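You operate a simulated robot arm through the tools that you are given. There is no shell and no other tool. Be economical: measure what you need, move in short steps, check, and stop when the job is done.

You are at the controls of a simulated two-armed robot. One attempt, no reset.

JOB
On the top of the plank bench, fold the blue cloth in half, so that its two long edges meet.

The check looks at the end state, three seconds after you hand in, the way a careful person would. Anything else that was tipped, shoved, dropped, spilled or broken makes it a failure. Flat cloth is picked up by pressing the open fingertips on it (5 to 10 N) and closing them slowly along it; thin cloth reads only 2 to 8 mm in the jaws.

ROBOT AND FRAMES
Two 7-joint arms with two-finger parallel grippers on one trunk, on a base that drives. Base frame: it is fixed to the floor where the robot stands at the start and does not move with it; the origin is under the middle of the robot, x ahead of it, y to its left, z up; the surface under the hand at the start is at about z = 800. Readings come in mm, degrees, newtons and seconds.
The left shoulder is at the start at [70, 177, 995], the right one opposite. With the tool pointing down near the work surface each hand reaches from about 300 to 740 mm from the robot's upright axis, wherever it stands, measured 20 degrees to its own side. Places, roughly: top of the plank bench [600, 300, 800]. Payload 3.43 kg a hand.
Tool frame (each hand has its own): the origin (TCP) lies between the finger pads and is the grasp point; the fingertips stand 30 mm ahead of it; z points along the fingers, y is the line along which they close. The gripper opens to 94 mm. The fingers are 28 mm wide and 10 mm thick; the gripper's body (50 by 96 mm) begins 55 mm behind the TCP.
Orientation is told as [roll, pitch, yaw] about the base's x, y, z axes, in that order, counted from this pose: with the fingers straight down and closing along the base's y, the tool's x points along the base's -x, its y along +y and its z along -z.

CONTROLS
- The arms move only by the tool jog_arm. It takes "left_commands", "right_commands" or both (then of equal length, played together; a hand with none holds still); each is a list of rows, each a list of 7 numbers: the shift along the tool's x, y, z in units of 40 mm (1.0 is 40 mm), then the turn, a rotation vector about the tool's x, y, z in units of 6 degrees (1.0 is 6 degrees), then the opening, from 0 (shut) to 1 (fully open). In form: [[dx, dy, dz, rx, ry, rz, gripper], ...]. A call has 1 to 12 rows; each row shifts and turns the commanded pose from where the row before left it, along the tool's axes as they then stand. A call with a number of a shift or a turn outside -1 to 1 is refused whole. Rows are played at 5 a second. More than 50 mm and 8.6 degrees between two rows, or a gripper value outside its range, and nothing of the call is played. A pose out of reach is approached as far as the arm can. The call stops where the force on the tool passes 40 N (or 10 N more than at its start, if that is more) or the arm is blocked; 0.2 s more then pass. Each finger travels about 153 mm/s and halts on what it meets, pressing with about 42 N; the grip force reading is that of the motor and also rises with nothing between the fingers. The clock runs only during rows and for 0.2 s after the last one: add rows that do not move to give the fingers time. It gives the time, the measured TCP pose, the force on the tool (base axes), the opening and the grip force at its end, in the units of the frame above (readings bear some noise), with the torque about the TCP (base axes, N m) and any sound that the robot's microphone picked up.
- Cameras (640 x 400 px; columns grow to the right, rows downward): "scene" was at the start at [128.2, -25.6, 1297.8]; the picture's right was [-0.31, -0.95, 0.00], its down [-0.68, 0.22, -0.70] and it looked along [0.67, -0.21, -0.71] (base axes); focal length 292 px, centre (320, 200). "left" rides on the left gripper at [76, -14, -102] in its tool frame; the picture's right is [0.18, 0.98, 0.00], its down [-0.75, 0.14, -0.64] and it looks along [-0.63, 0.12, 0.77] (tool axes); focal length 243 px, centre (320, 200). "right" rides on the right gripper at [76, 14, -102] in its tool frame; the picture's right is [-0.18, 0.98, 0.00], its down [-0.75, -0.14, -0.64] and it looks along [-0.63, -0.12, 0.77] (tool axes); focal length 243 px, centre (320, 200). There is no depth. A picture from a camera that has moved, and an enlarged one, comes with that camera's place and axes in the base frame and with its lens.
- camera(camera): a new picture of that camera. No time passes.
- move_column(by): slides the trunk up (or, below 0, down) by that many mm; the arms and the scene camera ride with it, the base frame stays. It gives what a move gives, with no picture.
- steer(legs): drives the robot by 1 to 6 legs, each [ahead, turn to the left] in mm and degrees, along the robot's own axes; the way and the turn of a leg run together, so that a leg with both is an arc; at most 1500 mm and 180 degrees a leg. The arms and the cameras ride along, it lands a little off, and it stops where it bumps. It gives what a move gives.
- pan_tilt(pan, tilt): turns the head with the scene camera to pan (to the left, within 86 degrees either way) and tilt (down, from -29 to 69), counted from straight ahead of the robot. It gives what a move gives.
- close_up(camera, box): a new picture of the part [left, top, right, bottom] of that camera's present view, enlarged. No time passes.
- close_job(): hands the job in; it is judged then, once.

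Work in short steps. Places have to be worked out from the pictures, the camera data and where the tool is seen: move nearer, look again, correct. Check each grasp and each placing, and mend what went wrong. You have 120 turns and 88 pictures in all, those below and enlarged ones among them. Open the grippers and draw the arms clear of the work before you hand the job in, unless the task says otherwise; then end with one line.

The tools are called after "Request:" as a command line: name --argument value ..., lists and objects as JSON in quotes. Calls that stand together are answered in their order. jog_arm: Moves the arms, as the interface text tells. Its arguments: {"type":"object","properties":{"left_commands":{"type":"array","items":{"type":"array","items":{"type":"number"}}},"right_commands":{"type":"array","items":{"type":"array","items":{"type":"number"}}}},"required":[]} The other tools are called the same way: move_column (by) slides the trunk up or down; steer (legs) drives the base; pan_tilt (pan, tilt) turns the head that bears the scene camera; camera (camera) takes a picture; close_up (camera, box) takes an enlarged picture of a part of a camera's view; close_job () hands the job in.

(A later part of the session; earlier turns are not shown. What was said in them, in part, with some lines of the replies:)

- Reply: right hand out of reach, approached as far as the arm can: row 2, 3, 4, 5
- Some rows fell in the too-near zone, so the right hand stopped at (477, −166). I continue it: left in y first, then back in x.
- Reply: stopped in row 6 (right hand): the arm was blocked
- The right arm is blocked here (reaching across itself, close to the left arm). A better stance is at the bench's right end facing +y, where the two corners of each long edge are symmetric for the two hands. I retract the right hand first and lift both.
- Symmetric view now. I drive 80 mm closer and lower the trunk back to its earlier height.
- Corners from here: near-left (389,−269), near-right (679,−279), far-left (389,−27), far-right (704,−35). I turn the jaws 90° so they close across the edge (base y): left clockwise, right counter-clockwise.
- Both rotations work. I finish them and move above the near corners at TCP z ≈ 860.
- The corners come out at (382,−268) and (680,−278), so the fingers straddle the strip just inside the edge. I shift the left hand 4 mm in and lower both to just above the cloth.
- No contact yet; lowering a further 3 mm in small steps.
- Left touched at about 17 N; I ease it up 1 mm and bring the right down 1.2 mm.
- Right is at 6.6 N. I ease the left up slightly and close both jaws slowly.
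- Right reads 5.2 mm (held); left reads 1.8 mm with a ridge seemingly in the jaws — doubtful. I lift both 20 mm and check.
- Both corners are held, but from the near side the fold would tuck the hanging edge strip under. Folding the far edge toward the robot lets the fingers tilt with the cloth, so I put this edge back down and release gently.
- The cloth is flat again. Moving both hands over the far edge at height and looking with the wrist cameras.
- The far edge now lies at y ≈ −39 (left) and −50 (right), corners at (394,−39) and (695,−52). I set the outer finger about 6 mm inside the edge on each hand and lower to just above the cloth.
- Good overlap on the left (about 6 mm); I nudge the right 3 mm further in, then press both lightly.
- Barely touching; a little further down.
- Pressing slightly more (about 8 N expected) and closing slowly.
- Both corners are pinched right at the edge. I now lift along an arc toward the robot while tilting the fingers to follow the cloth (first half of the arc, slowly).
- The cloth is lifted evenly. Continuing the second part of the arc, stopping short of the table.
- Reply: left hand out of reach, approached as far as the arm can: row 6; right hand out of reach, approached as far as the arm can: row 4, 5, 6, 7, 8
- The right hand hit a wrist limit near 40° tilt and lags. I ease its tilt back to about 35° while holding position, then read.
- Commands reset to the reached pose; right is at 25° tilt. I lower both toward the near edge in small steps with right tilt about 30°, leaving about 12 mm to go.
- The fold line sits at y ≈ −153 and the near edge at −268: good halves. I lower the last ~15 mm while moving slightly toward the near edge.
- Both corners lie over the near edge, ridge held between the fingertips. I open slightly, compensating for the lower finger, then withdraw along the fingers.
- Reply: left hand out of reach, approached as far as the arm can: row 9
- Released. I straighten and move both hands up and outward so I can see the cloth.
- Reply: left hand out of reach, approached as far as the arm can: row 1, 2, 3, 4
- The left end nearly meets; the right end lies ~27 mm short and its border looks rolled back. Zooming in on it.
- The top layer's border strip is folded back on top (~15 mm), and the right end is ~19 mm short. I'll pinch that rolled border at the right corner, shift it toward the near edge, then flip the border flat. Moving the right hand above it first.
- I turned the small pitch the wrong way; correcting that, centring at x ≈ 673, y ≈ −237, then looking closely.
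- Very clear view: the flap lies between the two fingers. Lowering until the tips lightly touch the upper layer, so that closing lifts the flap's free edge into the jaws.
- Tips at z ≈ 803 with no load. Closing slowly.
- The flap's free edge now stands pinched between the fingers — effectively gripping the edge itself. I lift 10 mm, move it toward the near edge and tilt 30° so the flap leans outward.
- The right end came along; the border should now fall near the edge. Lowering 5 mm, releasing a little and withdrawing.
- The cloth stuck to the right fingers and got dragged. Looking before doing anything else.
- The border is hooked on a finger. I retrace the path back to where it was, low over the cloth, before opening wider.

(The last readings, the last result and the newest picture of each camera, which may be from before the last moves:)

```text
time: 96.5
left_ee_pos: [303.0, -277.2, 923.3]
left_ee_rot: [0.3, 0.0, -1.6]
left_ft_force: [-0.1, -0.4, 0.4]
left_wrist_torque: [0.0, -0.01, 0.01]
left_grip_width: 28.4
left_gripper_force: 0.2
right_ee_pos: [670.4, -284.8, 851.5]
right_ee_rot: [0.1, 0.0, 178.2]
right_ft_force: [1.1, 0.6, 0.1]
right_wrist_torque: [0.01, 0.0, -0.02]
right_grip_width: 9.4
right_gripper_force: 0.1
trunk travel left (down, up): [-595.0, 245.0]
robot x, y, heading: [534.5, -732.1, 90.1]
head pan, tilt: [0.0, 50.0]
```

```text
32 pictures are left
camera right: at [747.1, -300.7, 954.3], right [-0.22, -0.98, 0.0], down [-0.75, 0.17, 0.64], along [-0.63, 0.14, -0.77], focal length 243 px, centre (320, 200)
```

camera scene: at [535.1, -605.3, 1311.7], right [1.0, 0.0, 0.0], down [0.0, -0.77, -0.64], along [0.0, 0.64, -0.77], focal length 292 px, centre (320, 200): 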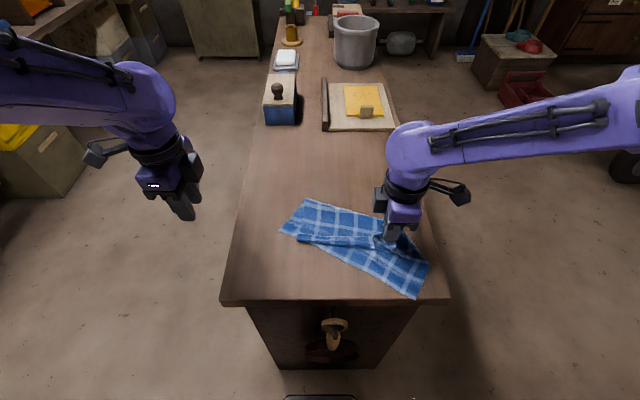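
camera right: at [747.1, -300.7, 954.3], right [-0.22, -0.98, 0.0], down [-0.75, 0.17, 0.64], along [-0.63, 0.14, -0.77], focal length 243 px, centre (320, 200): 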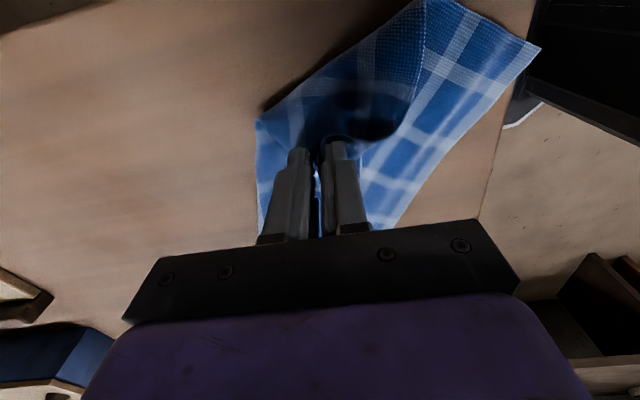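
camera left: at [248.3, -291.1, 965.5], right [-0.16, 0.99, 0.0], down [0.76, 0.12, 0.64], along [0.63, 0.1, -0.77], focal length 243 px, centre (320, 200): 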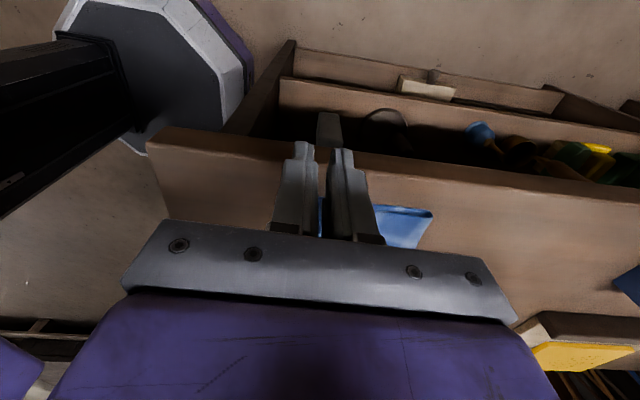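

The cloth is rotated about 20° but still on the bench. I open wide and lift straight up to free it.

Request:
jog_arm --right_commands '[[0, 0, 0, 0, 0, 0, 0.2], [0, 0, 0, 0, 0, 0, 0.35], [0, 0, 0, 0, 0, 0, 0.5], [0, 0, 0, 0, 0, 0, 0.5], [0, 0, -0.3, 0, 0, 0, 0.5], [0, 0, -0.4, 0, 0, 0, 0.5], [0, 0, -0.6, 0, 0, 0, 0.5], [0, 0, 0, 0, 0, 0, 0.5]]'

Request:
camera --camera "right"

Request:
close_up --camera "scene" --box '[240, 170, 480, 320]'

```text
time: 98.3
left_ee_pos: [302.9, -278.6, 921.7]
left_ee_rot: [0.1, 0.0, -1.6]
left_ft_force: [0.1, 0.0, 0.1]
left_wrist_torque: [0.05, 0.01, -0.04]
left_grip_width: 28.3
left_gripper_force: 0.0
right_ee_pos: [670.9, -283.9, 903.9]
right_ee_rot: [0.0, 0.0, 178.0]
right_ft_force: [-1.3, 0.7, 0.3]
right_wrist_torque: [-0.01, -0.01, -0.01]
right_grip_width: 47.1
right_gripper_force: 0.0
trunk travel left (down, up): [-595.0, 245.0]
robot x, y, heading: [534.8, -729.5, 89.9]
head pan, tilt: [0.0, 50.0]
```

```text
31 pictures are left
camera right: at [746.8, -300.2, 1006.4], right [-0.22, -0.98, 0.0], down [-0.75, 0.17, 0.64], along [-0.63, 0.14, -0.77], focal length 243 px, centre (320, 200)
```

right: 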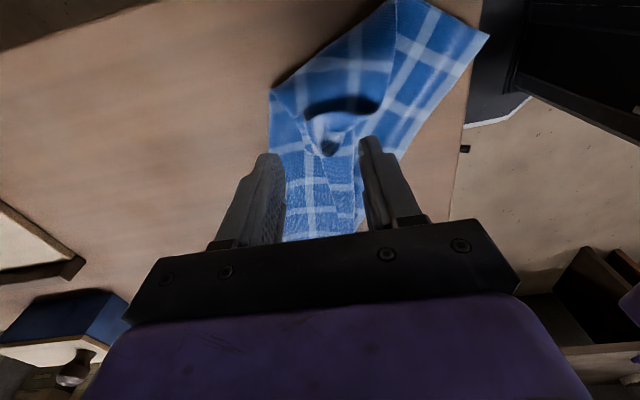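

```text
2.67 times, centred on (360, 245) of scene
camera zoom: at [535.1, -604.4, 1311.6], right [1.0, 0.0, 0.0], down [0.0, -0.77, -0.64], along [0.0, 0.64, -0.77], focal length 779 px, centre (213, 80)
```

zoom: 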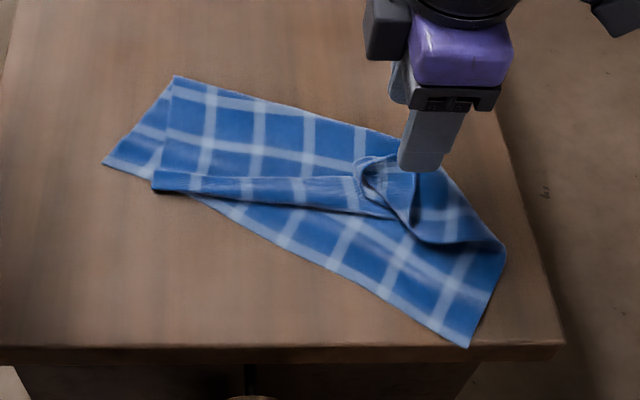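

Freed, but skewed. Best to unfold cleanly and redo: I'll take the upper layer's border at both ends (left end ≈ (512,−281), right bunch ≈ (666,−284)), then lift and pull it back flat.

Request:
jog_arm --left_commands '[[-0.8, 0, 0, 0, 0, 0, 0.36], [-0.9, 0, 0, 0, 0, 0, 0.36], [-0.9, 0, 0, 0, 0, 0, 0.36], [-0.9, 0, 0, 0, 0, 0, 0.36], [-0.9, -0.1, 0, 0, 0, 0, 0.36], [-0.8, 0, 0.3, 0, 0, 0, 0.36], [0, 0, 0.8, 0, 0, 0, 0.36], [0, 0, 0.7, 0, 0, 0, 0.36], [0, 0, 0, 0, 0, 0, 0.36]]' --right_commands '[[-0.12, 0, 0, 0, 0, 0, 0.5], [0, 0, 0, 0, 0, 0, 0.5], [0, 0, 0, 0, 0, 0, 0.5], [0, 0, 0, 0, 0, 0, 0.5], [0, 0, 0, 0, 0, 0, 0.5], [0, 0, 0.4, 0, 0, 0, 0.5], [0, 0, 0.5, 0, 0, 0, 0.5], [0, 0, 0.5, 0, 0, 0, 0.5], [0, 0, 0, 0, 0, 0, 0.5]]'

Request:
camera --camera "left"

Request:
camera --camera "right"

```text
time: 100.3
left_ee_pos: [511.3, -288.6, 849.3]
left_ee_rot: [0.3, 0.0, -1.6]
left_ft_force: [0.1, 0.7, 0.0]
left_wrist_torque: [0.01, 0.01, -0.04]
left_grip_width: 34.1
left_gripper_force: 0.0
right_ee_pos: [666.6, -283.5, 847.1]
right_ee_rot: [0.0, 0.0, 177.9]
right_ft_force: [0.5, -0.2, -0.4]
right_wrist_torque: [0.04, -0.03, 0.0]
right_grip_width: 46.8
right_gripper_force: 0.1
trunk travel left (down, up): [-595.0, 245.0]
robot x, y, heading: [537.5, -732.6, 90.0]
head pan, tilt: [0.0, 50.0]
```

```text
29 pictures are left
camera left: at [432.2, -300.6, 953.0], right [-0.16, 0.99, 0.0], down [0.76, 0.12, 0.64], along [0.63, 0.1, -0.77], focal length 243 px, centre (320, 200)
```

left: 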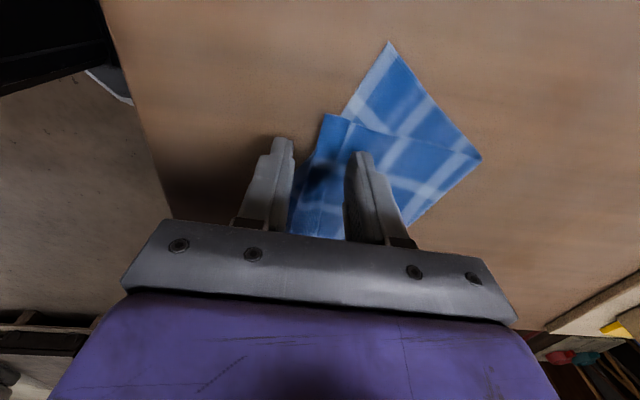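

```text
28 pictures are left
camera right: at [741.8, -300.9, 950.7], right [-0.22, -0.98, 0.0], down [-0.75, 0.17, 0.64], along [-0.63, 0.14, -0.77], focal length 243 px, centre (320, 200)
```

right: 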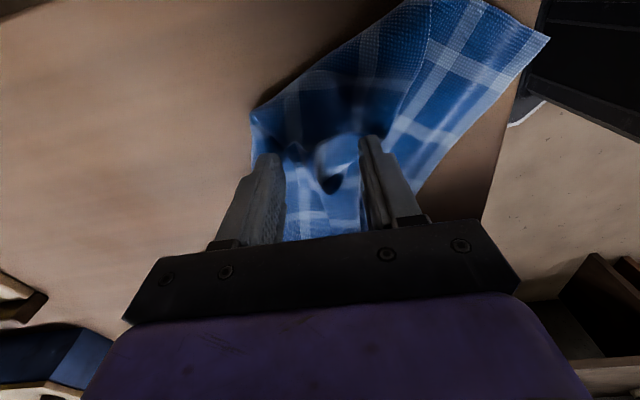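

The strip lies between the left fingers and the bunch between the right ones. Lowering to just above the lower layer and closing.

Request:
jog_arm --left_commands '[[0, 0.1, 0.2, 0, 0, 0, 0.36], [0, 0, 0.2, 0, 0, 0, 0.36], [0, 0, 0, 0, 0, 0, 0.32], [0, 0, 0, 0, 0, 0, 0.28], [0, 0, 0, 0, 0, 0, 0.24], [0, 0, 0, 0, 0, 0, 0.2], [0, 0, 0, 0, 0, 0, 0.16], [0, 0, 0, 0, 0, 0, 0.12], [0, 0, 0, 0, 0, 0, 0.08], [0, 0, 0, 0, 0, 0, 0.04], [0, 0, 0, 0, 0, 0, 0], [0, 0, 0, 0, 0, 0, 0]]' --right_commands '[[0, 0, 0.15, 0, 0, 0, 0.5], [0, 0, 0.15, 0, 0, 0, 0.5], [0, 0, 0, 0, 0, 0, 0.45], [0, 0, 0, 0, 0, 0, 0.4], [0, 0, 0, 0, 0, 0, 0.35], [0, 0, 0, 0, 0, 0, 0.3], [0, 0, 0, 0, 0, 0, 0.25], [0, 0, 0, 0, 0, 0, 0.2], [0, 0, 0, 0, 0, 0, 0.15], [0, 0, 0, 0, 0, 0, 0.08], [0, 0, 0, 0, 0, 0, 0], [0, 0, 0, 0, 0, 0, 0]]'

```text
time: 102.9
left_ee_pos: [511.4, -284.1, 834.2]
left_ee_rot: [0.3, -0.1, -1.6]
left_ft_force: [0.3, -0.5, 0.5]
left_wrist_torque: [-0.03, -0.01, 0.01]
left_grip_width: 2.7
left_gripper_force: 37.5
right_ee_pos: [667.6, -283.5, 835.6]
right_ee_rot: [0.0, 0.1, 178.1]
right_ft_force: [-0.3, -0.4, 3.4]
right_wrist_torque: [-0.01, -0.05, -0.01]
right_grip_width: 7.2
right_gripper_force: 41.2
trunk travel left (down, up): [-595.0, 245.0]
robot x, y, heading: [534.9, -732.6, 90.2]
head pan, tilt: [0.0, 50.0]
```

Both hold cloth (2.7 and 7.2 mm). Lifting 100 mm while moving away (+y) 60 mm, then looking.

Request:
jog_arm --left_commands '[[0, 0, -0.3, 0, 0, 0, 0], [0, 0.1, -0.3, 0, 0, 0, 0], [0, 0.2, -0.3, 0, 0, 0, 0], [0, 0.2, -0.4, 0, 0, 0, 0], [0, 0.25, -0.4, 0, 0, 0, 0], [0, 0.25, -0.4, 0, 0, 0, 0], [0, 0.25, -0.4, 0, 0, 0, 0], [0, 0.25, 0, 0, 0, 0, 0], [0, 0, 0, 0, 0, 0, 0]]' --right_commands '[[0, 0, -0.3, 0, 0, 0, 0], [0, -0.1, -0.3, 0, 0, 0, 0], [0, -0.2, -0.3, 0, 0, 0, 0], [0, -0.2, -0.4, 0, 0, 0, 0], [0, -0.25, -0.4, 0, 0, 0, 0], [0, -0.25, -0.4, 0, 0, 0, 0], [0, -0.25, -0.4, 0, 0, 0, 0], [0, -0.25, 0, 0, 0, 0, 0], [0, 0, 0, 0, 0, 0, 0]]'

Request:
camera --camera "scene"

```text
time: 104.9
left_ee_pos: [511.0, -223.3, 934.7]
left_ee_rot: [0.3, 0.0, -1.5]
left_ft_force: [0.8, 0.3, 0.3]
left_wrist_torque: [-0.01, 0.02, 0.02]
left_grip_width: 2.5
left_gripper_force: 37.4
right_ee_pos: [669.4, -223.3, 935.1]
right_ee_rot: [0.0, 0.0, 178.0]
right_ft_force: [0.6, -0.1, -0.3]
right_wrist_torque: [0.01, 0.03, 0.01]
right_grip_width: 6.8
right_gripper_force: 40.3
trunk travel left (down, up): [-595.0, 245.0]
robot x, y, heading: [533.1, -729.3, 89.8]
head pan, tilt: [0.0, 50.0]
```

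```text
27 pictures are left
camera scene: at [535.1, -605.6, 1311.7], right [1.0, 0.0, 0.0], down [0.0, -0.77, -0.64], along [0.0, 0.64, -0.77], focal length 292 px, centre (320, 200)
```

scene: 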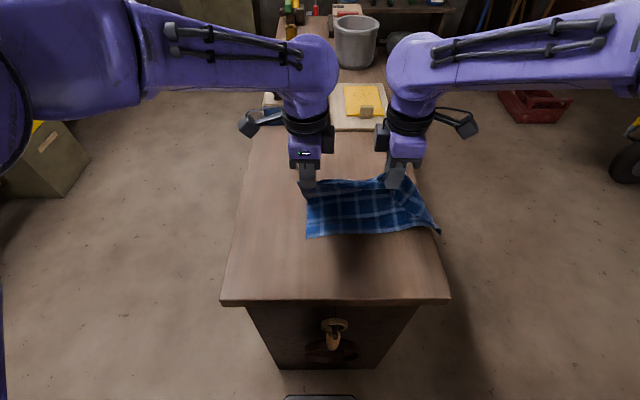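

The upper border is lifted; the cloth hangs from both hands. I raise the trunk so it hangs free, then I can lay it flat again from its near edge outward.

Request:
move_column --by 130

Request:
jog_arm --left_commands '[[0.6, -0.3, 0, 0, 0, 0, 0], [0.6, -0.3, 0, 0, 0, 0, 0], [0.6, -0.3, 0, 0, 0, 0, 0], [0.5, -0.3, 0, 0, 0, 0, 0], [0, 0, 0, 0, 0, 0, 0], [0, 0, 0, 0, 0, 0, 0]]' --right_commands '[[-0.6, 0.3, 0, 0, 0, 0, 0], [-0.6, 0.3, 0, 0, 0, 0, 0], [-0.6, 0.3, 0, 0, 0, 0, 0], [-0.5, 0.3, 0, 0, 0, 0, 0], [0, 0, 0, 0, 0, 0, 0], [0, 0, 0, 0, 0, 0, 0]]'

Request:
camera --camera "scene"

```text
time: 106.4
left_ee_pos: [513.0, -223.7, 1063.2]
left_ee_rot: [0.2, 0.1, -1.7]
left_ft_force: [0.5, 0.1, 0.1]
left_wrist_torque: [-0.01, 0.0, 0.02]
left_grip_width: 2.4
left_gripper_force: 37.5
right_ee_pos: [668.2, -223.1, 1064.8]
right_ee_rot: [-0.1, 0.1, 178.0]
right_ft_force: [-0.8, 0.6, -0.2]
right_wrist_torque: [-0.01, 0.01, -0.01]
right_grip_width: 6.7
right_gripper_force: 40.5
trunk travel left (down, up): [-725.0, 115.0]
robot x, y, heading: [531.9, -729.3, 89.8]
head pan, tilt: [0.0, 50.0]
```

```text
time: 107.8
left_ee_pos: [419.4, -268.7, 1063.5]
left_ee_rot: [0.1, 0.1, -1.7]
left_ft_force: [0.0, -0.8, 0.2]
left_wrist_torque: [0.01, -0.03, -0.01]
left_grip_width: 2.7
left_gripper_force: 37.3
right_ee_pos: [575.5, -268.2, 1064.7]
right_ee_rot: [-0.1, 0.0, 177.9]
right_ft_force: [-0.1, -0.4, -0.7]
right_wrist_torque: [0.02, -0.03, 0.01]
right_grip_width: 6.7
right_gripper_force: 41.1
trunk travel left (down, up): [-725.0, 115.0]
robot x, y, heading: [536.2, -732.9, 89.9]
head pan, tilt: [0.0, 50.0]
```

```text
26 pictures are left
camera scene: at [535.1, -604.7, 1441.6], right [1.0, 0.0, 0.0], down [0.0, -0.77, -0.64], along [0.0, 0.64, -0.77], focal length 292 px, centre (320, 200)
```

scene: 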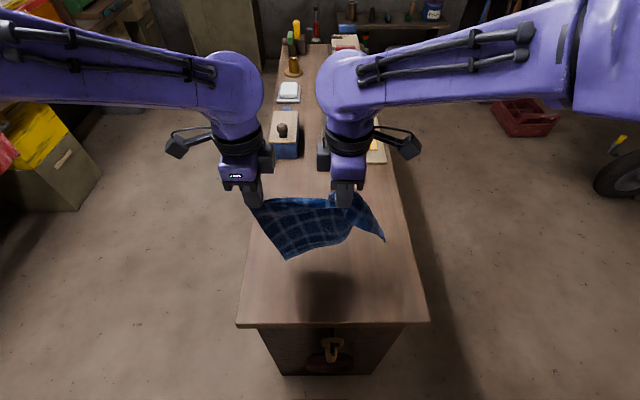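

The cloth hangs cleanly from its far border, its bottom edge just about at the bench. Now I lay it down: hands away from the robot while descending.

Request:
jog_arm --left_commands '[[0, 0.4, 0.15, 0, 0, 0, 0], [0, 0.4, 0.15, 0, 0, 0, 0], [0, 0.4, 0.2, 0, 0, 0, 0], [0, 0.4, 0.25, 0, 0, 0, 0], [0, 0.4, 0.25, 0, 0, 0, 0], [0, 0.4, 0.3, 0, 0, 0, 0], [0, 0.4, 0.4, 0, 0, 0, 0], [0, 0, 0, 0, 0, 0, 0]]' --right_commands '[[0, -0.4, 0.15, 0, 0, 0, 0], [0, -0.4, 0.15, 0, 0, 0, 0], [0, -0.4, 0.2, 0, 0, 0, 0], [0, -0.4, 0.25, 0, 0, 0, 0], [0, -0.4, 0.25, 0, 0, 0, 0], [0, -0.4, 0.3, 0, 0, 0, 0], [0, -0.4, 0.4, 0, 0, 0, 0], [0, 0, 0, 0, 0, 0, 0]]'

Request:
move_column --by -60

Request:
jog_arm --left_commands '[[0, 0.4, 0.15, 0, 0, 0, 0], [0, 0.4, 0.15, 0, 0, 0, 0], [0, 0.4, 0.2, 0, 0, 0, 0], [0, 0.4, 0.2, 0, 0, 0, 0], [0, 0.4, 0.2, 0, 0, 0, 0], [0, 0, 0, 0, 0, 0, 0]]' --right_commands '[[0, -0.4, 0.15, 0, 0, 0, 0], [0, -0.4, 0.15, 0, 0, 0, 0], [0, -0.4, 0.2, 0, 0, 0, 0], [0, -0.4, 0.2, 0, 0, 0, 0], [0, -0.4, 0.2, 0, 0, 0, 0], [0, 0, 0, 0, 0, 0, 0]]'

Request:
camera --camera "scene"

```text
time: 109.6
left_ee_pos: [421.8, -157.5, 996.5]
left_ee_rot: [0.2, -0.1, -1.5]
left_ft_force: [0.1, -0.1, -0.1]
left_wrist_torque: [0.02, 0.01, -0.01]
left_grip_width: 2.7
left_gripper_force: 37.4
right_ee_pos: [578.4, -156.8, 997.5]
right_ee_rot: [0.0, 0.0, 178.0]
right_ft_force: [-0.2, -0.4, -0.1]
right_wrist_torque: [0.02, 0.0, -0.02]
right_grip_width: 6.6
right_gripper_force: 41.2
trunk travel left (down, up): [-725.0, 115.0]
robot x, y, heading: [535.5, -730.1, 90.0]
head pan, tilt: [0.0, 50.0]
```

```text
time: 110.6
left_ee_pos: [421.4, -156.2, 937.1]
left_ee_rot: [0.2, -0.1, -1.5]
left_ft_force: [-0.2, -0.1, 0.3]
left_wrist_torque: [-0.03, 0.01, 0.01]
left_grip_width: 2.4
left_gripper_force: 36.9
right_ee_pos: [579.6, -155.6, 937.7]
right_ee_rot: [-0.1, 0.1, 178.0]
right_ft_force: [-0.3, -0.2, 0.0]
right_wrist_torque: [0.03, 0.03, -0.01]
right_grip_width: 6.7
right_gripper_force: 41.2
trunk travel left (down, up): [-665.0, 175.0]
robot x, y, heading: [537.4, -727.5, 89.9]
head pan, tilt: [0.0, 50.0]
```

```text
time: 112.0
left_ee_pos: [423.7, -77.9, 902.8]
left_ee_rot: [0.3, -0.1, -1.6]
left_ft_force: [0.1, -0.5, 0.6]
left_wrist_torque: [0.0, 0.02, 0.06]
left_grip_width: 2.7
left_gripper_force: 37.0
right_ee_pos: [581.5, -77.5, 903.3]
right_ee_rot: [0.0, 0.1, 177.9]
right_ft_force: [-1.4, 0.0, 0.6]
right_wrist_torque: [0.04, 0.01, 0.01]
right_grip_width: 6.9
right_gripper_force: 40.8
trunk travel left (down, up): [-665.0, 175.0]
robot x, y, heading: [535.7, -731.4, 89.6]
head pan, tilt: [0.0, 50.0]
```

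```text
25 pictures are left
camera scene: at [535.0, -605.9, 1381.8], right [1.0, 0.0, 0.0], down [0.0, -0.77, -0.64], along [0.0, 0.64, -0.77], focal length 292 px, centre (320, 200)
```

scene: 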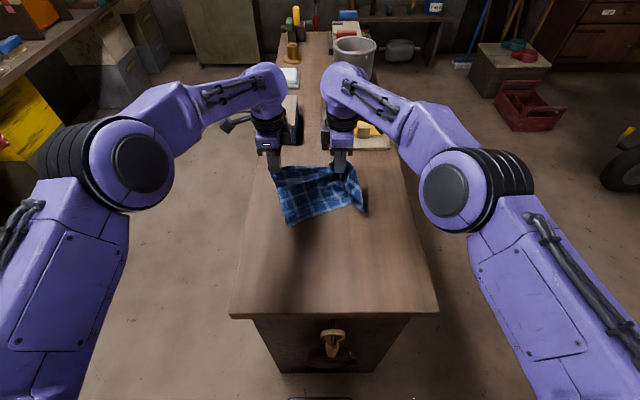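

Near edge is on the bench at y ≈ −190; the right end droops. I lower the trunk to set the border down, and release the right hand only.

Request:
move_column --by -67

Request:
jog_arm --right_commands '[[0, 0, 0, 0, 0, 0, 0.15], [0, 0, 0, 0, 0, 0, 0.3], [0, 0, 0, 0, 0, 0, 0.5], [0, 0, 0, 0, 0, 0, 0.5], [0, 0, -0.3, 0, 0, 0, 0.5], [0, 0, -0.6, 0, 0, 0, 0.5], [0, 0, -0.8, 0, 0, 0, 0.5], [0.5, 0, -0.5, 0, 0, 0, 0.5], [0.9, 0, 0, 0, 0, 0, 0.5], [0.9, 0, 0, 0, 0, 0, 0.5], [0.9, 0, 0, 0, 0, 0, 0.5], [0, 0, 0, 0, 0, 0, 0.5]]'

Request:
close_up --camera "scene" --box '[220, 110, 460, 260]'

```text
time: 113.1
left_ee_pos: [424.0, -76.8, 835.9]
left_ee_rot: [0.3, 0.1, -1.5]
left_ft_force: [0.5, 0.0, 0.4]
left_wrist_torque: [0.0, -0.02, -0.02]
left_grip_width: 2.5
left_gripper_force: 37.2
right_ee_pos: [581.9, -77.5, 835.8]
right_ee_rot: [-0.1, -0.1, 178.1]
right_ft_force: [0.4, 0.9, 4.3]
right_wrist_torque: [0.03, -0.02, -0.02]
right_grip_width: 6.6
right_gripper_force: 41.4
trunk travel left (down, up): [-598.0, 242.0]
robot x, y, heading: [535.7, -730.3, 90.3]
head pan, tilt: [0.0, 50.0]
```

```text
time: 115.7
left_ee_pos: [423.5, -77.2, 833.9]
left_ee_rot: [0.2, 0.1, -1.5]
left_ft_force: [0.0, 0.3, -0.9]
left_wrist_torque: [-0.03, -0.03, -0.01]
left_grip_width: 2.6
left_gripper_force: 36.8
right_ee_pos: [709.0, -80.1, 923.6]
right_ee_rot: [0.1, 0.1, 178.0]
right_ft_force: [-0.4, 0.1, 0.1]
right_wrist_torque: [0.01, 0.03, -0.01]
right_grip_width: 47.1
right_gripper_force: 0.1
trunk travel left (down, up): [-598.0, 242.0]
robot x, y, heading: [534.9, -727.6, 90.1]
head pan, tilt: [0.0, 50.0]
```

```text
2.67 times, centred on (340, 185) of scene
camera zoom: at [534.2, -604.6, 1314.6], right [1.0, 0.0, 0.0], down [0.0, -0.77, -0.64], along [0.0, 0.64, -0.77], focal length 779 px, centre (267, 240)
```

zoom: 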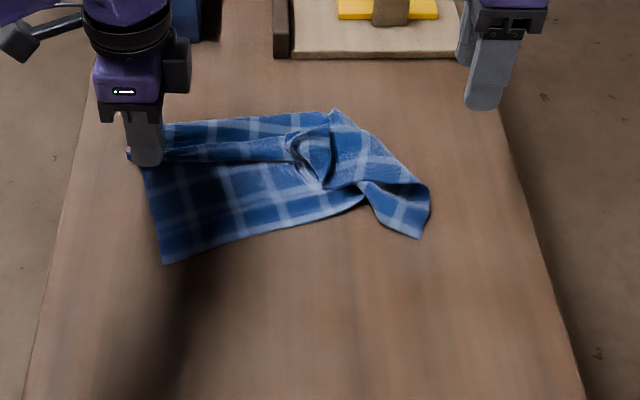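

The right end is tangled. One detailed look at it.

Request:
close_up --camera "scene" --box '[265, 140, 393, 220]'

```text
5.00 times, centred on (329, 180) of scene
camera zoom: at [534.2, -604.6, 1314.6], right [1.0, 0.0, 0.0], down [0.0, -0.77, -0.64], along [0.0, 0.64, -0.77], focal length 1461 px, centre (275, 300)
```

zoom: 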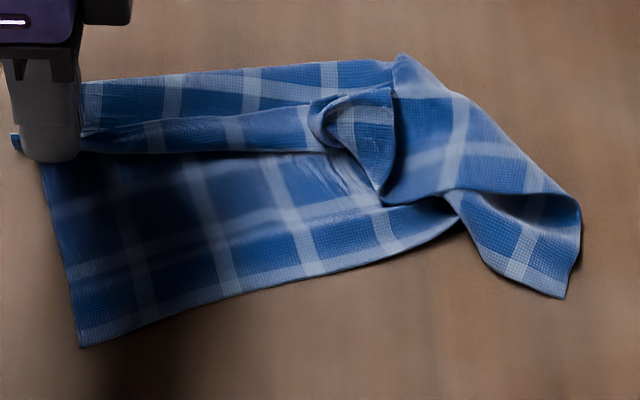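

It's still half-folded with the near edge exposed. Plan: pick up the near (lower-layer) corners at ≈(468,−182) and ≈(650,−154), lift high so gravity untangles the rest, and lay it flat toward the robot. First release the left hand and move both above those points.

Request:
jog_arm --left_commands '[[0, 0, 0, 0, 0, 0, 0.2], [0, 0, 0, 0, 0, 0, 0.5], [0, 0, 0, 0, 0, 0, 0.5], [0, 0, -0.4, 0, 0, 0, 0.5], [0, 0, -0.6, 0, 0, 0, 0.5], [0, 0, -0.6, 0, 0, 0, 0.5], [-0.4, -0.7, 0, 0, 0, 0, 0.34], [-0.4, -0.7, 0, 0, 0, 0, 0.34], [-0.3, -0.7, 0, 0, 0, 0, 0.34], [0, -0.5, 0.3, 0, 0, 0, 0.34], [0, 0, 0.6, 0, 0, 0, 0.34], [0, 0, 0.4, 0, 0, 0, 0.34]]' --right_commands '[[0, 0, 0, 0, 0, 0, 0.5], [0, 0, 0, 0, 0, 0, 0.5], [0, 0, 0, 0, 0, 0, 0.4], [-0.3, 0.4, 0, 0, 0, 0, 0.34], [-0.4, 0.5, 0, 0, 0, 0, 0.34], [-0.4, 0.5, 0, 0, 0, 0, 0.34], [-0.38, 0.45, 0, 0, 0, 0, 0.34], [0, 0, 0.5, 0, 0, 0, 0.34], [0, 0, 0.5, 0, 0, 0, 0.34], [0, 0, 0.5, 0, 0, 0, 0.34], [0, 0, 0.35, 0, 0, 0, 0.34], [0, 0, 0, 0, 0, 0, 0.34]]'

Request:
camera --camera "left"

Request:
camera --camera "right"

```text
time: 118.3
left_ee_pos: [464.6, -182.4, 845.7]
left_ee_rot: [0.2, 0.0, -1.6]
left_ft_force: [0.6, -0.1, 0.3]
left_wrist_torque: [0.01, -0.01, 0.0]
left_grip_width: 32.0
left_gripper_force: 0.0
right_ee_pos: [647.8, -151.3, 848.5]
right_ee_rot: [0.0, -0.1, 178.0]
right_ft_force: [0.6, -0.3, -0.2]
right_wrist_torque: [0.0, -0.01, 0.01]
right_grip_width: 32.1
right_gripper_force: 0.1
trunk travel left (down, up): [-598.0, 242.0]
robot x, y, heading: [537.2, -734.9, 90.0]
head pan, tilt: [0.0, 50.0]
```

```text
22 pictures are left
camera left: at [386.6, -195.1, 949.0], right [-0.16, 0.99, 0.0], down [0.76, 0.12, 0.64], along [0.63, 0.1, -0.77], focal length 243 px, centre (320, 200)
```

left: 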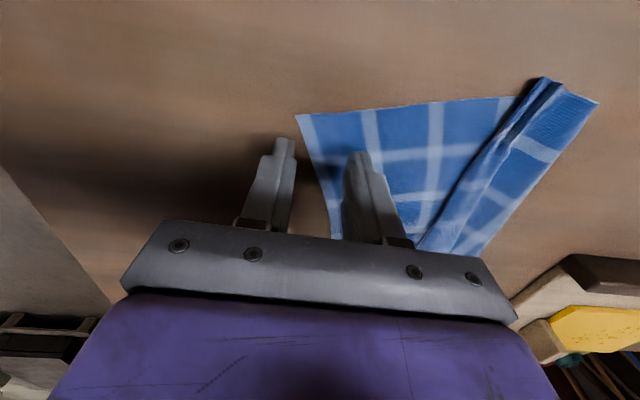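

```text
21 pictures are left
camera right: at [723.4, -169.5, 952.5], right [-0.22, -0.98, 0.0], down [-0.75, 0.17, 0.64], along [-0.63, 0.14, -0.77], focal length 243 px, centre (320, 200)
```

right: 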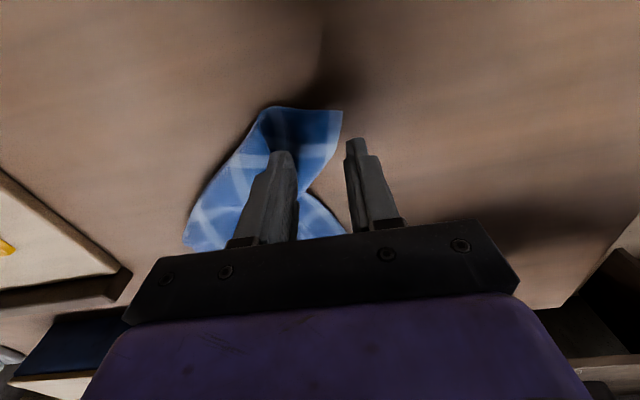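

The near edge runs 25° skewed; I shift the left hand +22 mm and the right +21 mm in y so both fingers sit on cloth, and lower to contact height.

Request:
jog_arm --left_commands '[[0, 0.55, 0, 0, 0, 0, 0.34], [0, 0, 0.15, 0, 0, 0, 0.34], [0, 0, 0.16, 0, 0, 0, 0.34], [0, 0, 0.04, 0, 0, 0, 0.34], [0, 0, 0.02, 0, 0, 0, 0.34], [0, 0, 0, 0, 0, 0, 0.34]]' --right_commands '[[0.12, -0.53, 0, 0, 0, 0, 0.34], [0, 0, 0.2, 0, 0, 0, 0.34], [0, 0, 0.18, 0, 0, 0, 0.34], [0, 0, 0.04, 0, 0, 0, 0.34], [0, 0, 0.02, 0, 0, 0, 0.34], [0, 0, 0, 0, 0, 0, 0.34]]'

```text
time: 119.7
left_ee_pos: [466.3, -160.0, 831.8]
left_ee_rot: [0.3, 0.0, -1.6]
left_ft_force: [-0.2, -0.3, 1.9]
left_wrist_torque: [-0.04, -0.03, 0.0]
left_grip_width: 31.7
left_gripper_force: 0.1
right_ee_pos: [652.9, -132.7, 831.3]
right_ee_rot: [0.0, 0.0, 178.0]
right_ft_force: [0.8, 1.0, 0.1]
right_wrist_torque: [0.02, -0.04, 0.0]
right_grip_width: 31.9
right_gripper_force: 0.0
trunk travel left (down, up): [-598.0, 242.0]
robot x, y, heading: [534.5, -733.5, 90.1]
head pan, tilt: [0.0, 50.0]
```

Just touching. Pressing a bit more and closing slowly on both.

Request:
jog_arm --left_commands '[[0, 0, 0.035, 0, 0, 0, 0.34], [0, 0, 0, 0, 0, 0, 0.31], [0, 0, 0, 0, 0, 0, 0.28], [0, 0, 0, 0, 0, 0, 0.25], [0, 0, 0, 0, 0, 0, 0.22], [0, 0, 0, 0, 0, 0, 0.19], [0, 0, 0, 0, 0, 0, 0.16], [0, 0, 0, 0, 0, 0, 0.13], [0, 0, 0, 0, 0, 0, 0.1], [0, 0, 0, 0, 0, 0, 0.06], [0, 0, 0, 0, 0, 0, 0.03], [0, 0, 0, 0, 0, 0, 0]]' --right_commands '[[0, 0, 0.045, 0, 0, 0, 0.34], [0, 0, 0, 0, 0, 0, 0.31], [0, 0, 0, 0, 0, 0, 0.28], [0, 0, 0, 0, 0, 0, 0.25], [0, 0, 0, 0, 0, 0, 0.22], [0, 0, 0, 0, 0, 0, 0.19], [0, 0, 0, 0, 0, 0, 0.16], [0, 0, 0, 0, 0, 0, 0.13], [0, 0, 0, 0, 0, 0, 0.1], [0, 0, 0, 0, 0, 0, 0.06], [0, 0, 0, 0, 0, 0, 0.03], [0, 0, 0, 0, 0, 0, 0]]'

```text
time: 122.3
left_ee_pos: [465.4, -161.2, 831.6]
left_ee_rot: [0.5, 0.0, -1.6]
left_ft_force: [0.6, -1.2, 8.0]
left_wrist_torque: [-0.07, 0.01, 0.0]
left_grip_width: 2.1
left_gripper_force: 36.7
right_ee_pos: [653.0, -132.0, 831.2]
right_ee_rot: [-0.3, 0.0, 178.0]
right_ft_force: [0.2, 0.8, 10.8]
right_wrist_torque: [0.06, -0.06, -0.03]
right_grip_width: 2.8
right_gripper_force: 37.6
trunk travel left (down, up): [-598.0, 242.0]
robot x, y, heading: [533.8, -733.2, 90.0]
head pan, tilt: [0.0, 50.0]
```

Both read cloth (2.1/2.8 mm). Lifting with the arms, then the trunk, so the cloth hangs free.

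Request:
jog_arm --left_commands '[[0, 0, -0.3, 0, 0, 0, 0], [0, 0, -0.5, 0, 0, 0, 0], [0, 0, -0.6, 0, 0, 0, 0], [0, 0, -0.6, 0, 0, 0, 0], [0.2, 0, -0.5, 0, 0, 0, 0], [0.2, 0, 0, 0, 0, 0, 0], [0, 0, 0, 0, 0, 0, 0]]' --right_commands '[[0, 0, -0.3, 0, 0, 0, 0], [0, 0.1, -0.5, 0, 0, 0, 0], [0, 0.2, -0.6, 0, 0, 0, 0], [0, 0.2, -0.6, 0, 0, 0, 0], [0.2, 0.2, -0.5, 0, 0, 0, 0], [0.2, 0, 0, 0, 0, 0, 0], [0, 0, 0, 0, 0, 0, 0]]'

Request:
move_column --by 170

Request:
camera --camera "scene"

```text
time: 123.9
left_ee_pos: [448.9, -159.5, 930.1]
left_ee_rot: [0.3, 0.0, -1.6]
left_ft_force: [1.1, 0.0, -0.3]
left_wrist_torque: [0.03, 0.0, 0.02]
left_grip_width: 2.1
left_gripper_force: 36.4
right_ee_pos: [668.6, -160.7, 930.0]
right_ee_rot: [0.1, 0.1, 178.0]
right_ft_force: [-0.6, -0.4, 0.1]
right_wrist_torque: [0.03, -0.02, -0.02]
right_grip_width: 2.8
right_gripper_force: 37.2
trunk travel left (down, up): [-598.0, 242.0]
robot x, y, heading: [531.6, -729.3, 90.1]
head pan, tilt: [0.0, 50.0]
```

```text
time: 125.8
left_ee_pos: [449.8, -160.1, 1100.3]
left_ee_rot: [0.1, 0.1, -1.6]
left_ft_force: [-0.3, 0.3, 0.8]
left_wrist_torque: [0.0, -0.01, -0.05]
left_grip_width: 1.9
left_gripper_force: 36.1
right_ee_pos: [667.8, -159.6, 1098.5]
right_ee_rot: [0.0, 0.0, 178.0]
right_ft_force: [0.3, 0.0, 0.0]
right_wrist_torque: [-0.01, 0.0, -0.01]
right_grip_width: 2.5
right_gripper_force: 37.1
trunk travel left (down, up): [-768.0, 72.0]
robot x, y, heading: [534.1, -733.5, 89.9]
head pan, tilt: [0.0, 50.0]
```

```text
20 pictures are left
camera scene: at [535.1, -604.5, 1484.6], right [1.0, 0.0, 0.0], down [0.0, -0.77, -0.64], along [0.0, 0.64, -0.77], focal length 292 px, centre (320, 200)
```

scene: 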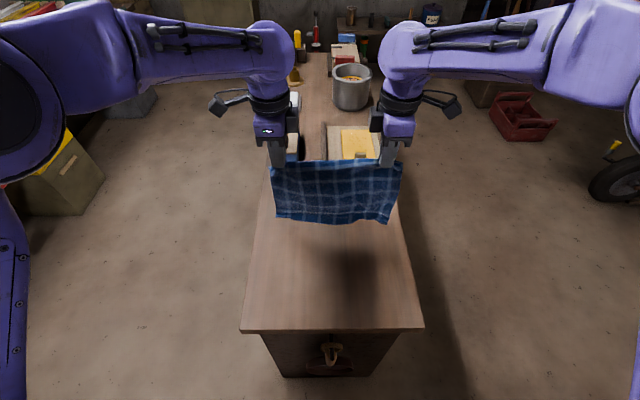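

Excellent — the cloth hangs fully unfolded from this edge. In this grip, the body of the cloth leaves on the +y side and the edge strip on −y, so I can fold directly: set the bottom edge down at y ≈ −270, lay the lower half away (+y), then bring the held edge back onto it with vertical fingers. Move back first.

Request:
jog_arm --left_commands '[[0, -0.3, 0, 0, 0, 0, 0], [0, -0.4, 0, 0, 0, 0, 0], [0, -0.5, 0, 0, 0, 0, 0], [0, -0.5, 0, 0, 0, 0, 0], [0, -0.5, 0, 0, 0, 0, 0], [0, -0.4, 0, 0, 0, 0, 0], [0, -0.2, 0, 0, 0, 0, 0], [0, 0, 0, 0, 0, 0, 0], [0, 0, 0, 0, 0, 0, 0], [0, 0, 0, 0, 0, 0, 0]]' --right_commands '[[0, 0.3, 0, 0, 0, 0, 0], [0, 0.4, 0, 0, 0, 0, 0], [0, 0.5, 0, 0, 0, 0, 0], [0, 0.5, 0, 0, 0, 0, 0], [0, 0.5, 0, 0, 0, 0, 0], [0, 0.4, 0, 0, 0, 0, 0], [0, 0.2, 0, 0, 0, 0, 0], [0, 0, 0, 0, 0, 0, 0], [0, 0, 0, 0, 0, 0, 0], [0, 0, 0, 0, 0, 0, 0]]'

Request:
move_column --by -50

Request:
camera --camera "scene"

```text
time: 128.0
left_ee_pos: [446.2, -272.3, 1099.3]
left_ee_rot: [0.3, 0.0, -1.6]
left_ft_force: [0.1, -0.2, -0.5]
left_wrist_torque: [-0.01, -0.01, 0.0]
left_grip_width: 1.8
left_gripper_force: 36.8
right_ee_pos: [665.2, -272.3, 1099.5]
right_ee_rot: [-0.1, 0.1, 178.0]
right_ft_force: [-0.9, -0.3, 0.1]
right_wrist_torque: [0.01, 0.01, 0.01]
right_grip_width: 2.5
right_gripper_force: 37.2
trunk travel left (down, up): [-768.0, 72.0]
robot x, y, heading: [531.0, -734.3, 89.9]
head pan, tilt: [0.0, 50.0]
```

```text
time: 128.9
left_ee_pos: [446.3, -272.3, 1049.9]
left_ee_rot: [0.2, 0.0, -1.6]
left_ft_force: [0.1, -0.4, -0.6]
left_wrist_torque: [0.02, -0.03, -0.02]
left_grip_width: 1.8
left_gripper_force: 36.8
right_ee_pos: [664.4, -272.1, 1049.7]
right_ee_rot: [0.0, 0.0, 178.0]
right_ft_force: [0.2, -1.1, 0.1]
right_wrist_torque: [0.02, 0.0, -0.06]
right_grip_width: 2.5
right_gripper_force: 36.7
trunk travel left (down, up): [-718.0, 122.0]
robot x, y, heading: [529.5, -731.5, 90.0]
head pan, tilt: [0.0, 50.0]
```

```text
19 pictures are left
camera scene: at [535.1, -605.2, 1434.7], right [1.0, 0.0, 0.0], down [0.0, -0.77, -0.64], along [0.0, 0.64, -0.77], focal length 292 px, centre (320, 200)
```

scene: 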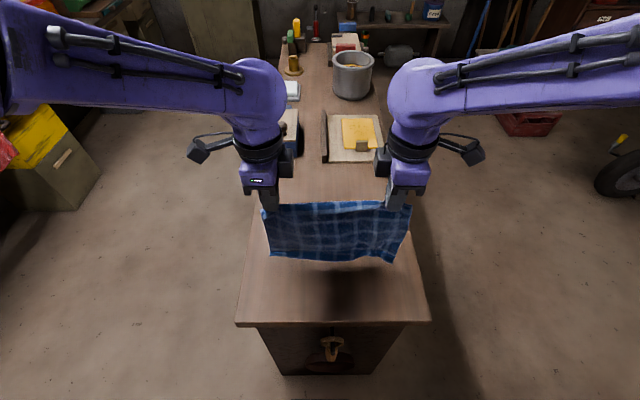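

The bottom edge hangs ~15–20 mm above the bench at y ≈ −272. Now set it down and lay the lower half away along a diagonal.

Request:
jog_arm --left_commands '[[0, 0, 0.4, 0, 0, 0, 0], [0, 0.25, 0.27, 0, 0, 0, 0], [0, 0.25, 0.27, 0, 0, 0, 0], [0, 0.25, 0.27, 0, 0, 0, 0], [0, 0.25, 0.27, 0, 0, 0, 0], [0, 0.25, 0.27, 0, 0, 0, 0], [0, 0.25, 0.27, 0, 0, 0, 0], [0, 0.25, 0.27, 0, 0, 0, 0], [0, 0.25, 0.27, 0, 0, 0, 0], [0, 0.25, 0.27, 0, 0, 0, 0], [0, 0.25, 0.2, 0, 0, 0, 0], [0, 0.25, 0.2, 0, 0, 0, 0]]' --right_commands '[[0, 0, 0.4, 0, 0, 0, 0], [0, -0.25, 0.27, 0, 0, 0, 0], [0, -0.25, 0.27, 0, 0, 0, 0], [0, -0.25, 0.27, 0, 0, 0, 0], [0, -0.25, 0.27, 0, 0, 0, 0], [0, -0.25, 0.27, 0, 0, 0, 0], [0, -0.25, 0.27, 0, 0, 0, 0], [0, -0.25, 0.27, 0, 0, 0, 0], [0, -0.25, 0.27, 0, 0, 0, 0], [0, -0.25, 0.27, 0, 0, 0, 0], [0, -0.25, 0.2, 0, 0, 0, 0], [0, -0.25, 0.2, 0, 0, 0, 0]]'

Request:
camera --camera "scene"

```text
time: 131.5
left_ee_pos: [449.7, -160.6, 920.3]
left_ee_rot: [0.2, 0.0, -1.5]
left_ft_force: [0.8, -0.2, -0.2]
left_wrist_torque: [0.01, 0.02, 0.02]
left_grip_width: 1.9
left_gripper_force: 36.8
right_ee_pos: [668.9, -161.6, 919.8]
right_ee_rot: [0.0, 0.0, 178.1]
right_ft_force: [-0.9, -0.4, -0.2]
right_wrist_torque: [0.0, 0.02, 0.01]
right_grip_width: 2.7
right_gripper_force: 36.6
trunk travel left (down, up): [-718.0, 122.0]
robot x, y, heading: [533.2, -729.8, 89.9]
head pan, tilt: [0.0, 50.0]
```

```text
18 pictures are left
camera scene: at [535.1, -603.3, 1434.5], right [1.0, 0.0, 0.0], down [0.0, -0.77, -0.64], along [0.0, 0.64, -0.77], focal length 292 px, centre (320, 200)
```

scene: 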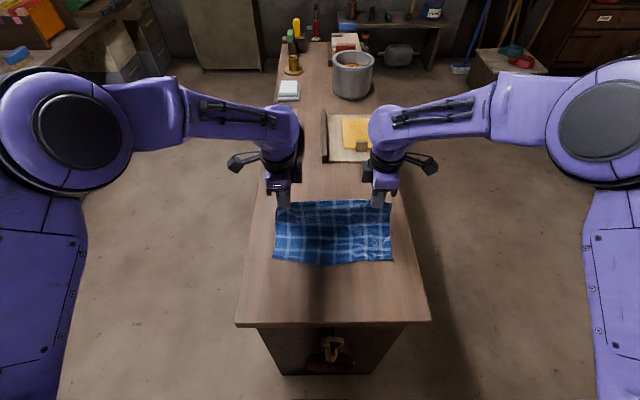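

Perfect: the lower half lies flat, bottom edge at y ≈ −269/−264, corners x ≈ 420/713. Now bring the held edge back over onto it, shifting +7 mm in x to line up the ends, stopping just above.

Request:
jog_arm --left_commands '[[-0.03, -0.22, 0.06, 0, 0, 0, 0], [-0.03, -0.22, 0.07, 0, 0, 0, 0], [-0.03, -0.21, 0.07, 0, 0, 0, 0], [-0.03, -0.21, 0.1, 0, 0, 0, 0], [-0.03, -0.38, 0.37, 0, 0, 0, 0], [-0.02, -0.37, 0.37, 0, 0, 0, 0], [0, -0.23, 0.37, 0, 0, 0, 0], [0, -0.22, 0.37, 0, 0, 0, 0], [0, -0.1, 0.2, 0, 0, 0, 0], [0, 0, 0, 0, 0, 0, 0]]' --right_commands '[[0.03, 0.22, 0.06, 0, 0, 0, 0], [0.03, 0.22, 0.07, 0, 0, 0, 0], [0.03, 0.21, 0.07, 0, 0, 0, 0], [0.03, 0.21, 0.1, 0, 0, 0, 0], [0.03, 0.38, 0.37, 0, 0, 0, 0], [0.02, 0.37, 0.37, 0, 0, 0, 0], [0, 0.23, 0.37, 0, 0, 0, 0], [0, 0.22, 0.37, 0, 0, 0, 0], [0, 0.1, 0.2, 0, 0, 0, 0], [0, 0, 0, 0, 0, 0, 0]]'

Request:
close_up --camera "scene" --box '[240, 180, 432, 300]'

Request:
camera --camera "left"

Request:
camera --camera "right"

```text
time: 133.7
left_ee_pos: [454.4, -247.1, 841.1]
left_ee_rot: [0.2, 0.0, -1.5]
left_ft_force: [0.5, 0.1, 0.2]
left_wrist_torque: [0.01, 0.0, 0.01]
left_grip_width: 1.6
left_gripper_force: 36.2
right_ee_pos: [672.2, -248.7, 842.1]
right_ee_rot: [0.0, 0.0, 178.0]
right_ft_force: [0.4, 0.8, 0.5]
right_wrist_torque: [-0.06, 0.0, 0.01]
right_grip_width: 2.2
right_gripper_force: 36.9
trunk travel left (down, up): [-718.0, 122.0]
robot x, y, heading: [534.2, -733.6, 90.1]
head pan, tilt: [0.0, 50.0]
```

```text
3.33 times, centred on (336, 240) of scene
camera zoom: at [535.1, -604.8, 1434.6], right [1.0, 0.0, 0.0], down [0.0, -0.77, -0.64], along [0.0, 0.64, -0.77], focal length 974 px, centre (267, 67)
```

zoom: 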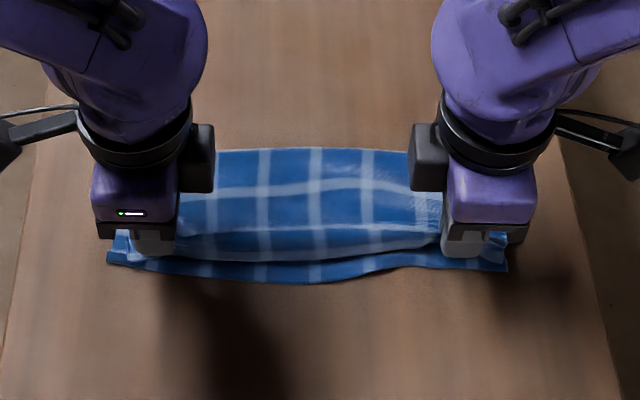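

```text
16 pictures are left
camera left: at [375.7, -260.0, 944.2], right [-0.16, 0.99, 0.0], down [0.76, 0.12, 0.64], along [0.63, 0.1, -0.77], focal length 243 px, centre (320, 200)
```

left: 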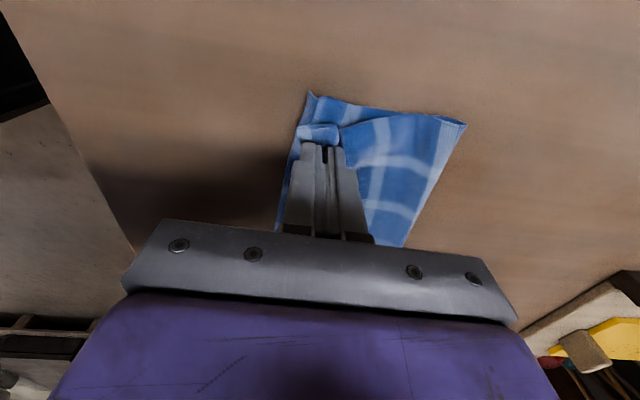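

```text
15 pictures are left
camera right: at [748.0, -265.7, 944.5], right [-0.22, -0.98, 0.0], down [-0.75, 0.17, 0.64], along [-0.63, 0.14, -0.77], focal length 243 px, centre (320, 200)
```

right: 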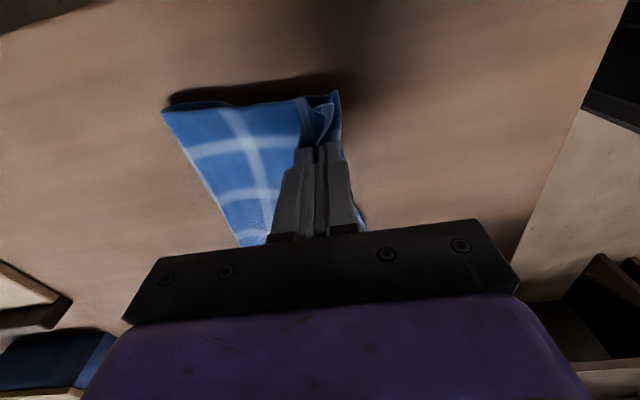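

Both edges lie close together along the whole length. Lowering the last 6–7 mm, opening slowly to the original width so the ridge relaxes, then lifting straight up.

Request:
jog_arm --left_commands '[[0, 0, 0.08, 0, 0, 0, 0], [0, 0, 0.08, 0, 0, 0, 0], [0, 0, 0, 0, 0, 0, 0.05], [0, 0, 0, 0, 0, 0, 0.1], [0, 0, 0, 0, 0, 0, 0.16], [0, 0, 0, 0, 0, 0, 0.24], [0, 0, 0, 0, 0, 0, 0.32], [0, 0, 0, 0, 0, 0, 0.4], [0, 0, -0.15, 0, 0, 0, 0.4], [0, 0, -0.4, 0, 0, 0, 0.4], [0, 0, -0.6, 0, 0, 0, 0.4], [0, 0, -0.6, 0, 0, 0, 0.4]]' --right_commands '[[0, 0, 0.09, 0, 0, 0, 0], [0, 0, 0.09, 0, 0, 0, 0], [0, 0, 0, 0, 0, 0, 0.05], [0, 0, 0, 0, 0, 0, 0.1], [0, 0, 0, 0, 0, 0, 0.16], [0, 0, 0, 0, 0, 0, 0.24], [0, 0, 0, 0, 0, 0, 0.32], [0, 0, 0, 0, 0, 0, 0.4], [0, 0, -0.15, 0, 0, 0, 0.4], [0, 0, -0.4, 0, 0, 0, 0.4], [0, 0, -0.6, 0, 0, 0, 0.4], [0, 0, -0.6, 0, 0, 0, 0.4]]'

Request:
jog_arm --left_commands '[[0.6, 0, -0.5, 0, 0, 0, 0.4], [0.9, 0, 0, 0, 0, 0, 0.4], [0.9, 0, 0, 0, 0, 0, 0.4], [0.9, 0, 0, 0, 0, 0, 0.4], [0, 0, 0, 0, 0, 0, 0.4]]' --right_commands '[[0.6, 0, -0.5, 0, 0, 0, 0.4], [0.9, 0, 0, 0, 0, 0, 0.4], [0.9, 0, 0, 0, 0, 0, 0.4], [0.9, 0, 0, 0, 0, 0, 0.4], [0, 0, 0, 0, 0, 0, 0.4]]'

Request:
close_up --camera "scene" --box '[256, 180, 416, 280]'

```text
time: 136.3
left_ee_pos: [453.9, -247.3, 905.1]
left_ee_rot: [0.3, 0.0, -1.7]
left_ft_force: [0.4, -0.7, -0.7]
left_wrist_torque: [0.02, 0.01, 0.01]
left_grip_width: 37.7
left_gripper_force: 0.0
right_ee_pos: [671.8, -248.5, 904.1]
right_ee_rot: [0.0, 0.0, 178.0]
right_ft_force: [0.2, -0.7, 0.0]
right_wrist_torque: [0.02, -0.06, -0.01]
right_grip_width: 37.3
right_gripper_force: 0.1
trunk travel left (down, up): [-718.0, 122.0]
robot x, y, heading: [537.3, -727.3, 90.1]
head pan, tilt: [0.0, 50.0]
```

```text
time: 137.5
left_ee_pos: [321.8, -243.6, 924.5]
left_ee_rot: [0.2, 0.1, -1.6]
left_ft_force: [0.0, 0.0, -0.5]
left_wrist_torque: [0.03, -0.01, 0.03]
left_grip_width: 37.5
left_gripper_force: 0.0
right_ee_pos: [804.4, -252.4, 922.5]
right_ee_rot: [0.0, 0.0, 178.0]
right_ft_force: [0.7, 0.5, 0.3]
right_wrist_torque: [0.0, -0.01, 0.01]
right_grip_width: 37.7
right_gripper_force: 0.1
trunk travel left (down, up): [-718.0, 122.0]
robot x, y, heading: [534.1, -731.0, 89.8]
head pan, tilt: [0.0, 50.0]
```

```text
4.00 times, centred on (336, 230) of scene
camera zoom: at [535.1, -604.1, 1434.6], right [1.0, 0.0, 0.0], down [0.0, -0.77, -0.64], along [0.0, 0.64, -0.77], focal length 1169 px, centre (256, 80)
```

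zoom: 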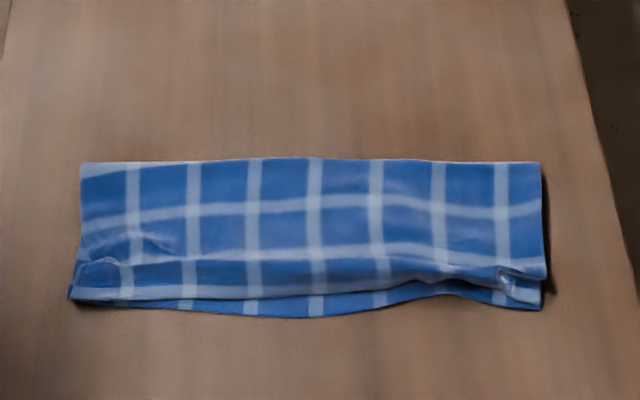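

Very good: the left end and middle nearly coincide; the right corner still has a small bunch and is short. Zooming there.

Request:
close_up --camera "scene" --box '[336, 232, 400, 272]'

Request:
close_up --camera "scene" --box '[266, 232, 330, 272]'

```text
10.00 times, centred on (368, 252) of scene
camera zoom: at [535.1, -604.1, 1434.6], right [1.0, 0.0, 0.0], down [0.0, -0.77, -0.64], along [0.0, 0.64, -0.77], focal length 2922 px, centre (-160, -320)
```

zoom: 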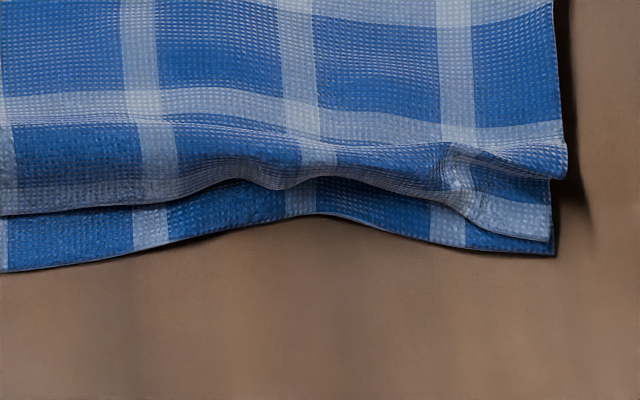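

```text
10.00 times, centred on (298, 252) of scene
camera zoom: at [535.1, -604.1, 1434.6], right [1.0, 0.0, 0.0], down [0.0, -0.77, -0.64], along [0.0, 0.64, -0.77], focal length 2922 px, centre (540, -320)
```

zoom: 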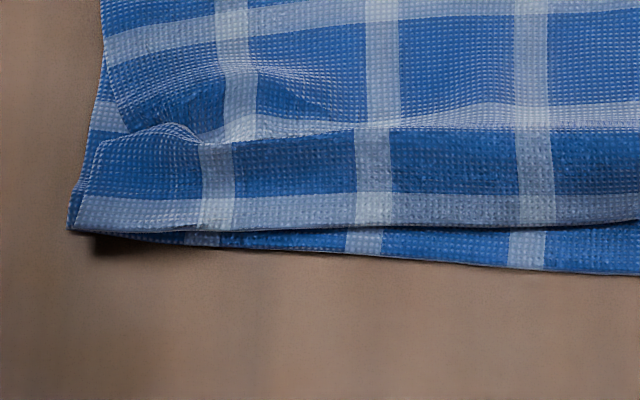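

Corners coincide within about 5 mm and the middle within about 10 mm, the fold lies at half width. I leave it, fully open the grippers, draw the arms up and out, and take a final look.

Request:
jog_arm --left_commands '[[0.3, 0, -0.5, 0, 0, 0, 1], [0.3, 0, -0.5, 0, 0, 0, 1], [0, 0, -0.5, 0, 0, 0, 1], [0, 0, 0, 0, 0, 0, 1], [0, 0, 0, 0, 0, 0, 1]]' --right_commands '[[0.3, 0, -0.5, 0, 0, 0, 1], [0.3, 0, -0.5, 0, 0, 0, 1], [0, 0, -0.5, 0, 0, 0, 1], [0, 0, 0, 0, 0, 0, 1], [0, 0, 0, 0, 0, 0, 1]]'

Request:
camera --camera "scene"

```text
time: 138.7
left_ee_pos: [297.6, -244.1, 985.3]
left_ee_rot: [0.2, 0.1, -1.6]
left_ft_force: [-0.8, 0.2, 0.3]
left_wrist_torque: [0.04, -0.02, 0.0]
left_grip_width: 93.8
left_gripper_force: 0.0
right_ee_pos: [827.7, -253.3, 983.7]
right_ee_rot: [0.0, 0.0, 178.0]
right_ft_force: [1.0, 0.1, 1.4]
right_wrist_torque: [-0.02, 0.0, 0.03]
right_grip_width: 94.2
right_gripper_force: 0.1
trunk travel left (down, up): [-718.0, 122.0]
robot x, y, heading: [532.5, -727.6, 89.9]
head pan, tilt: [0.0, 50.0]
```

```text
11 pictures are left
camera scene: at [535.1, -604.6, 1434.6], right [1.0, 0.0, 0.0], down [0.0, -0.77, -0.64], along [0.0, 0.64, -0.77], focal length 292 px, centre (320, 200)
```

scene: 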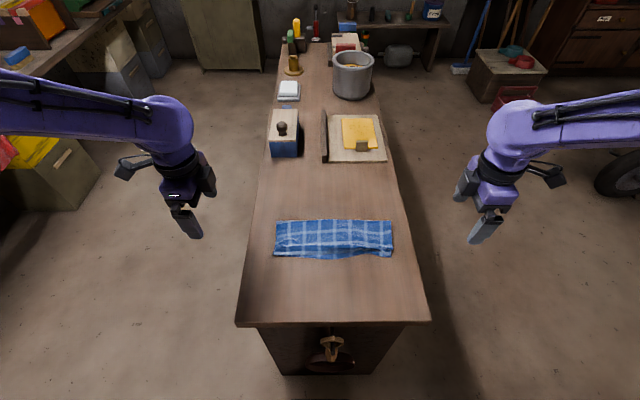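

The cloth is folded in half on the bench, everything else is where it was, and the arms are clear. Handing in.

Request:
close_job

```text
The job is handed in.
```

The blue cloth is folded in half on the plank bench: its long edges meet within about 5 mm at the corners and about 10 mm in the middle. A small pucker remains at one corner. Nothing else on the bench looks moved, and both grippers are open and clear.
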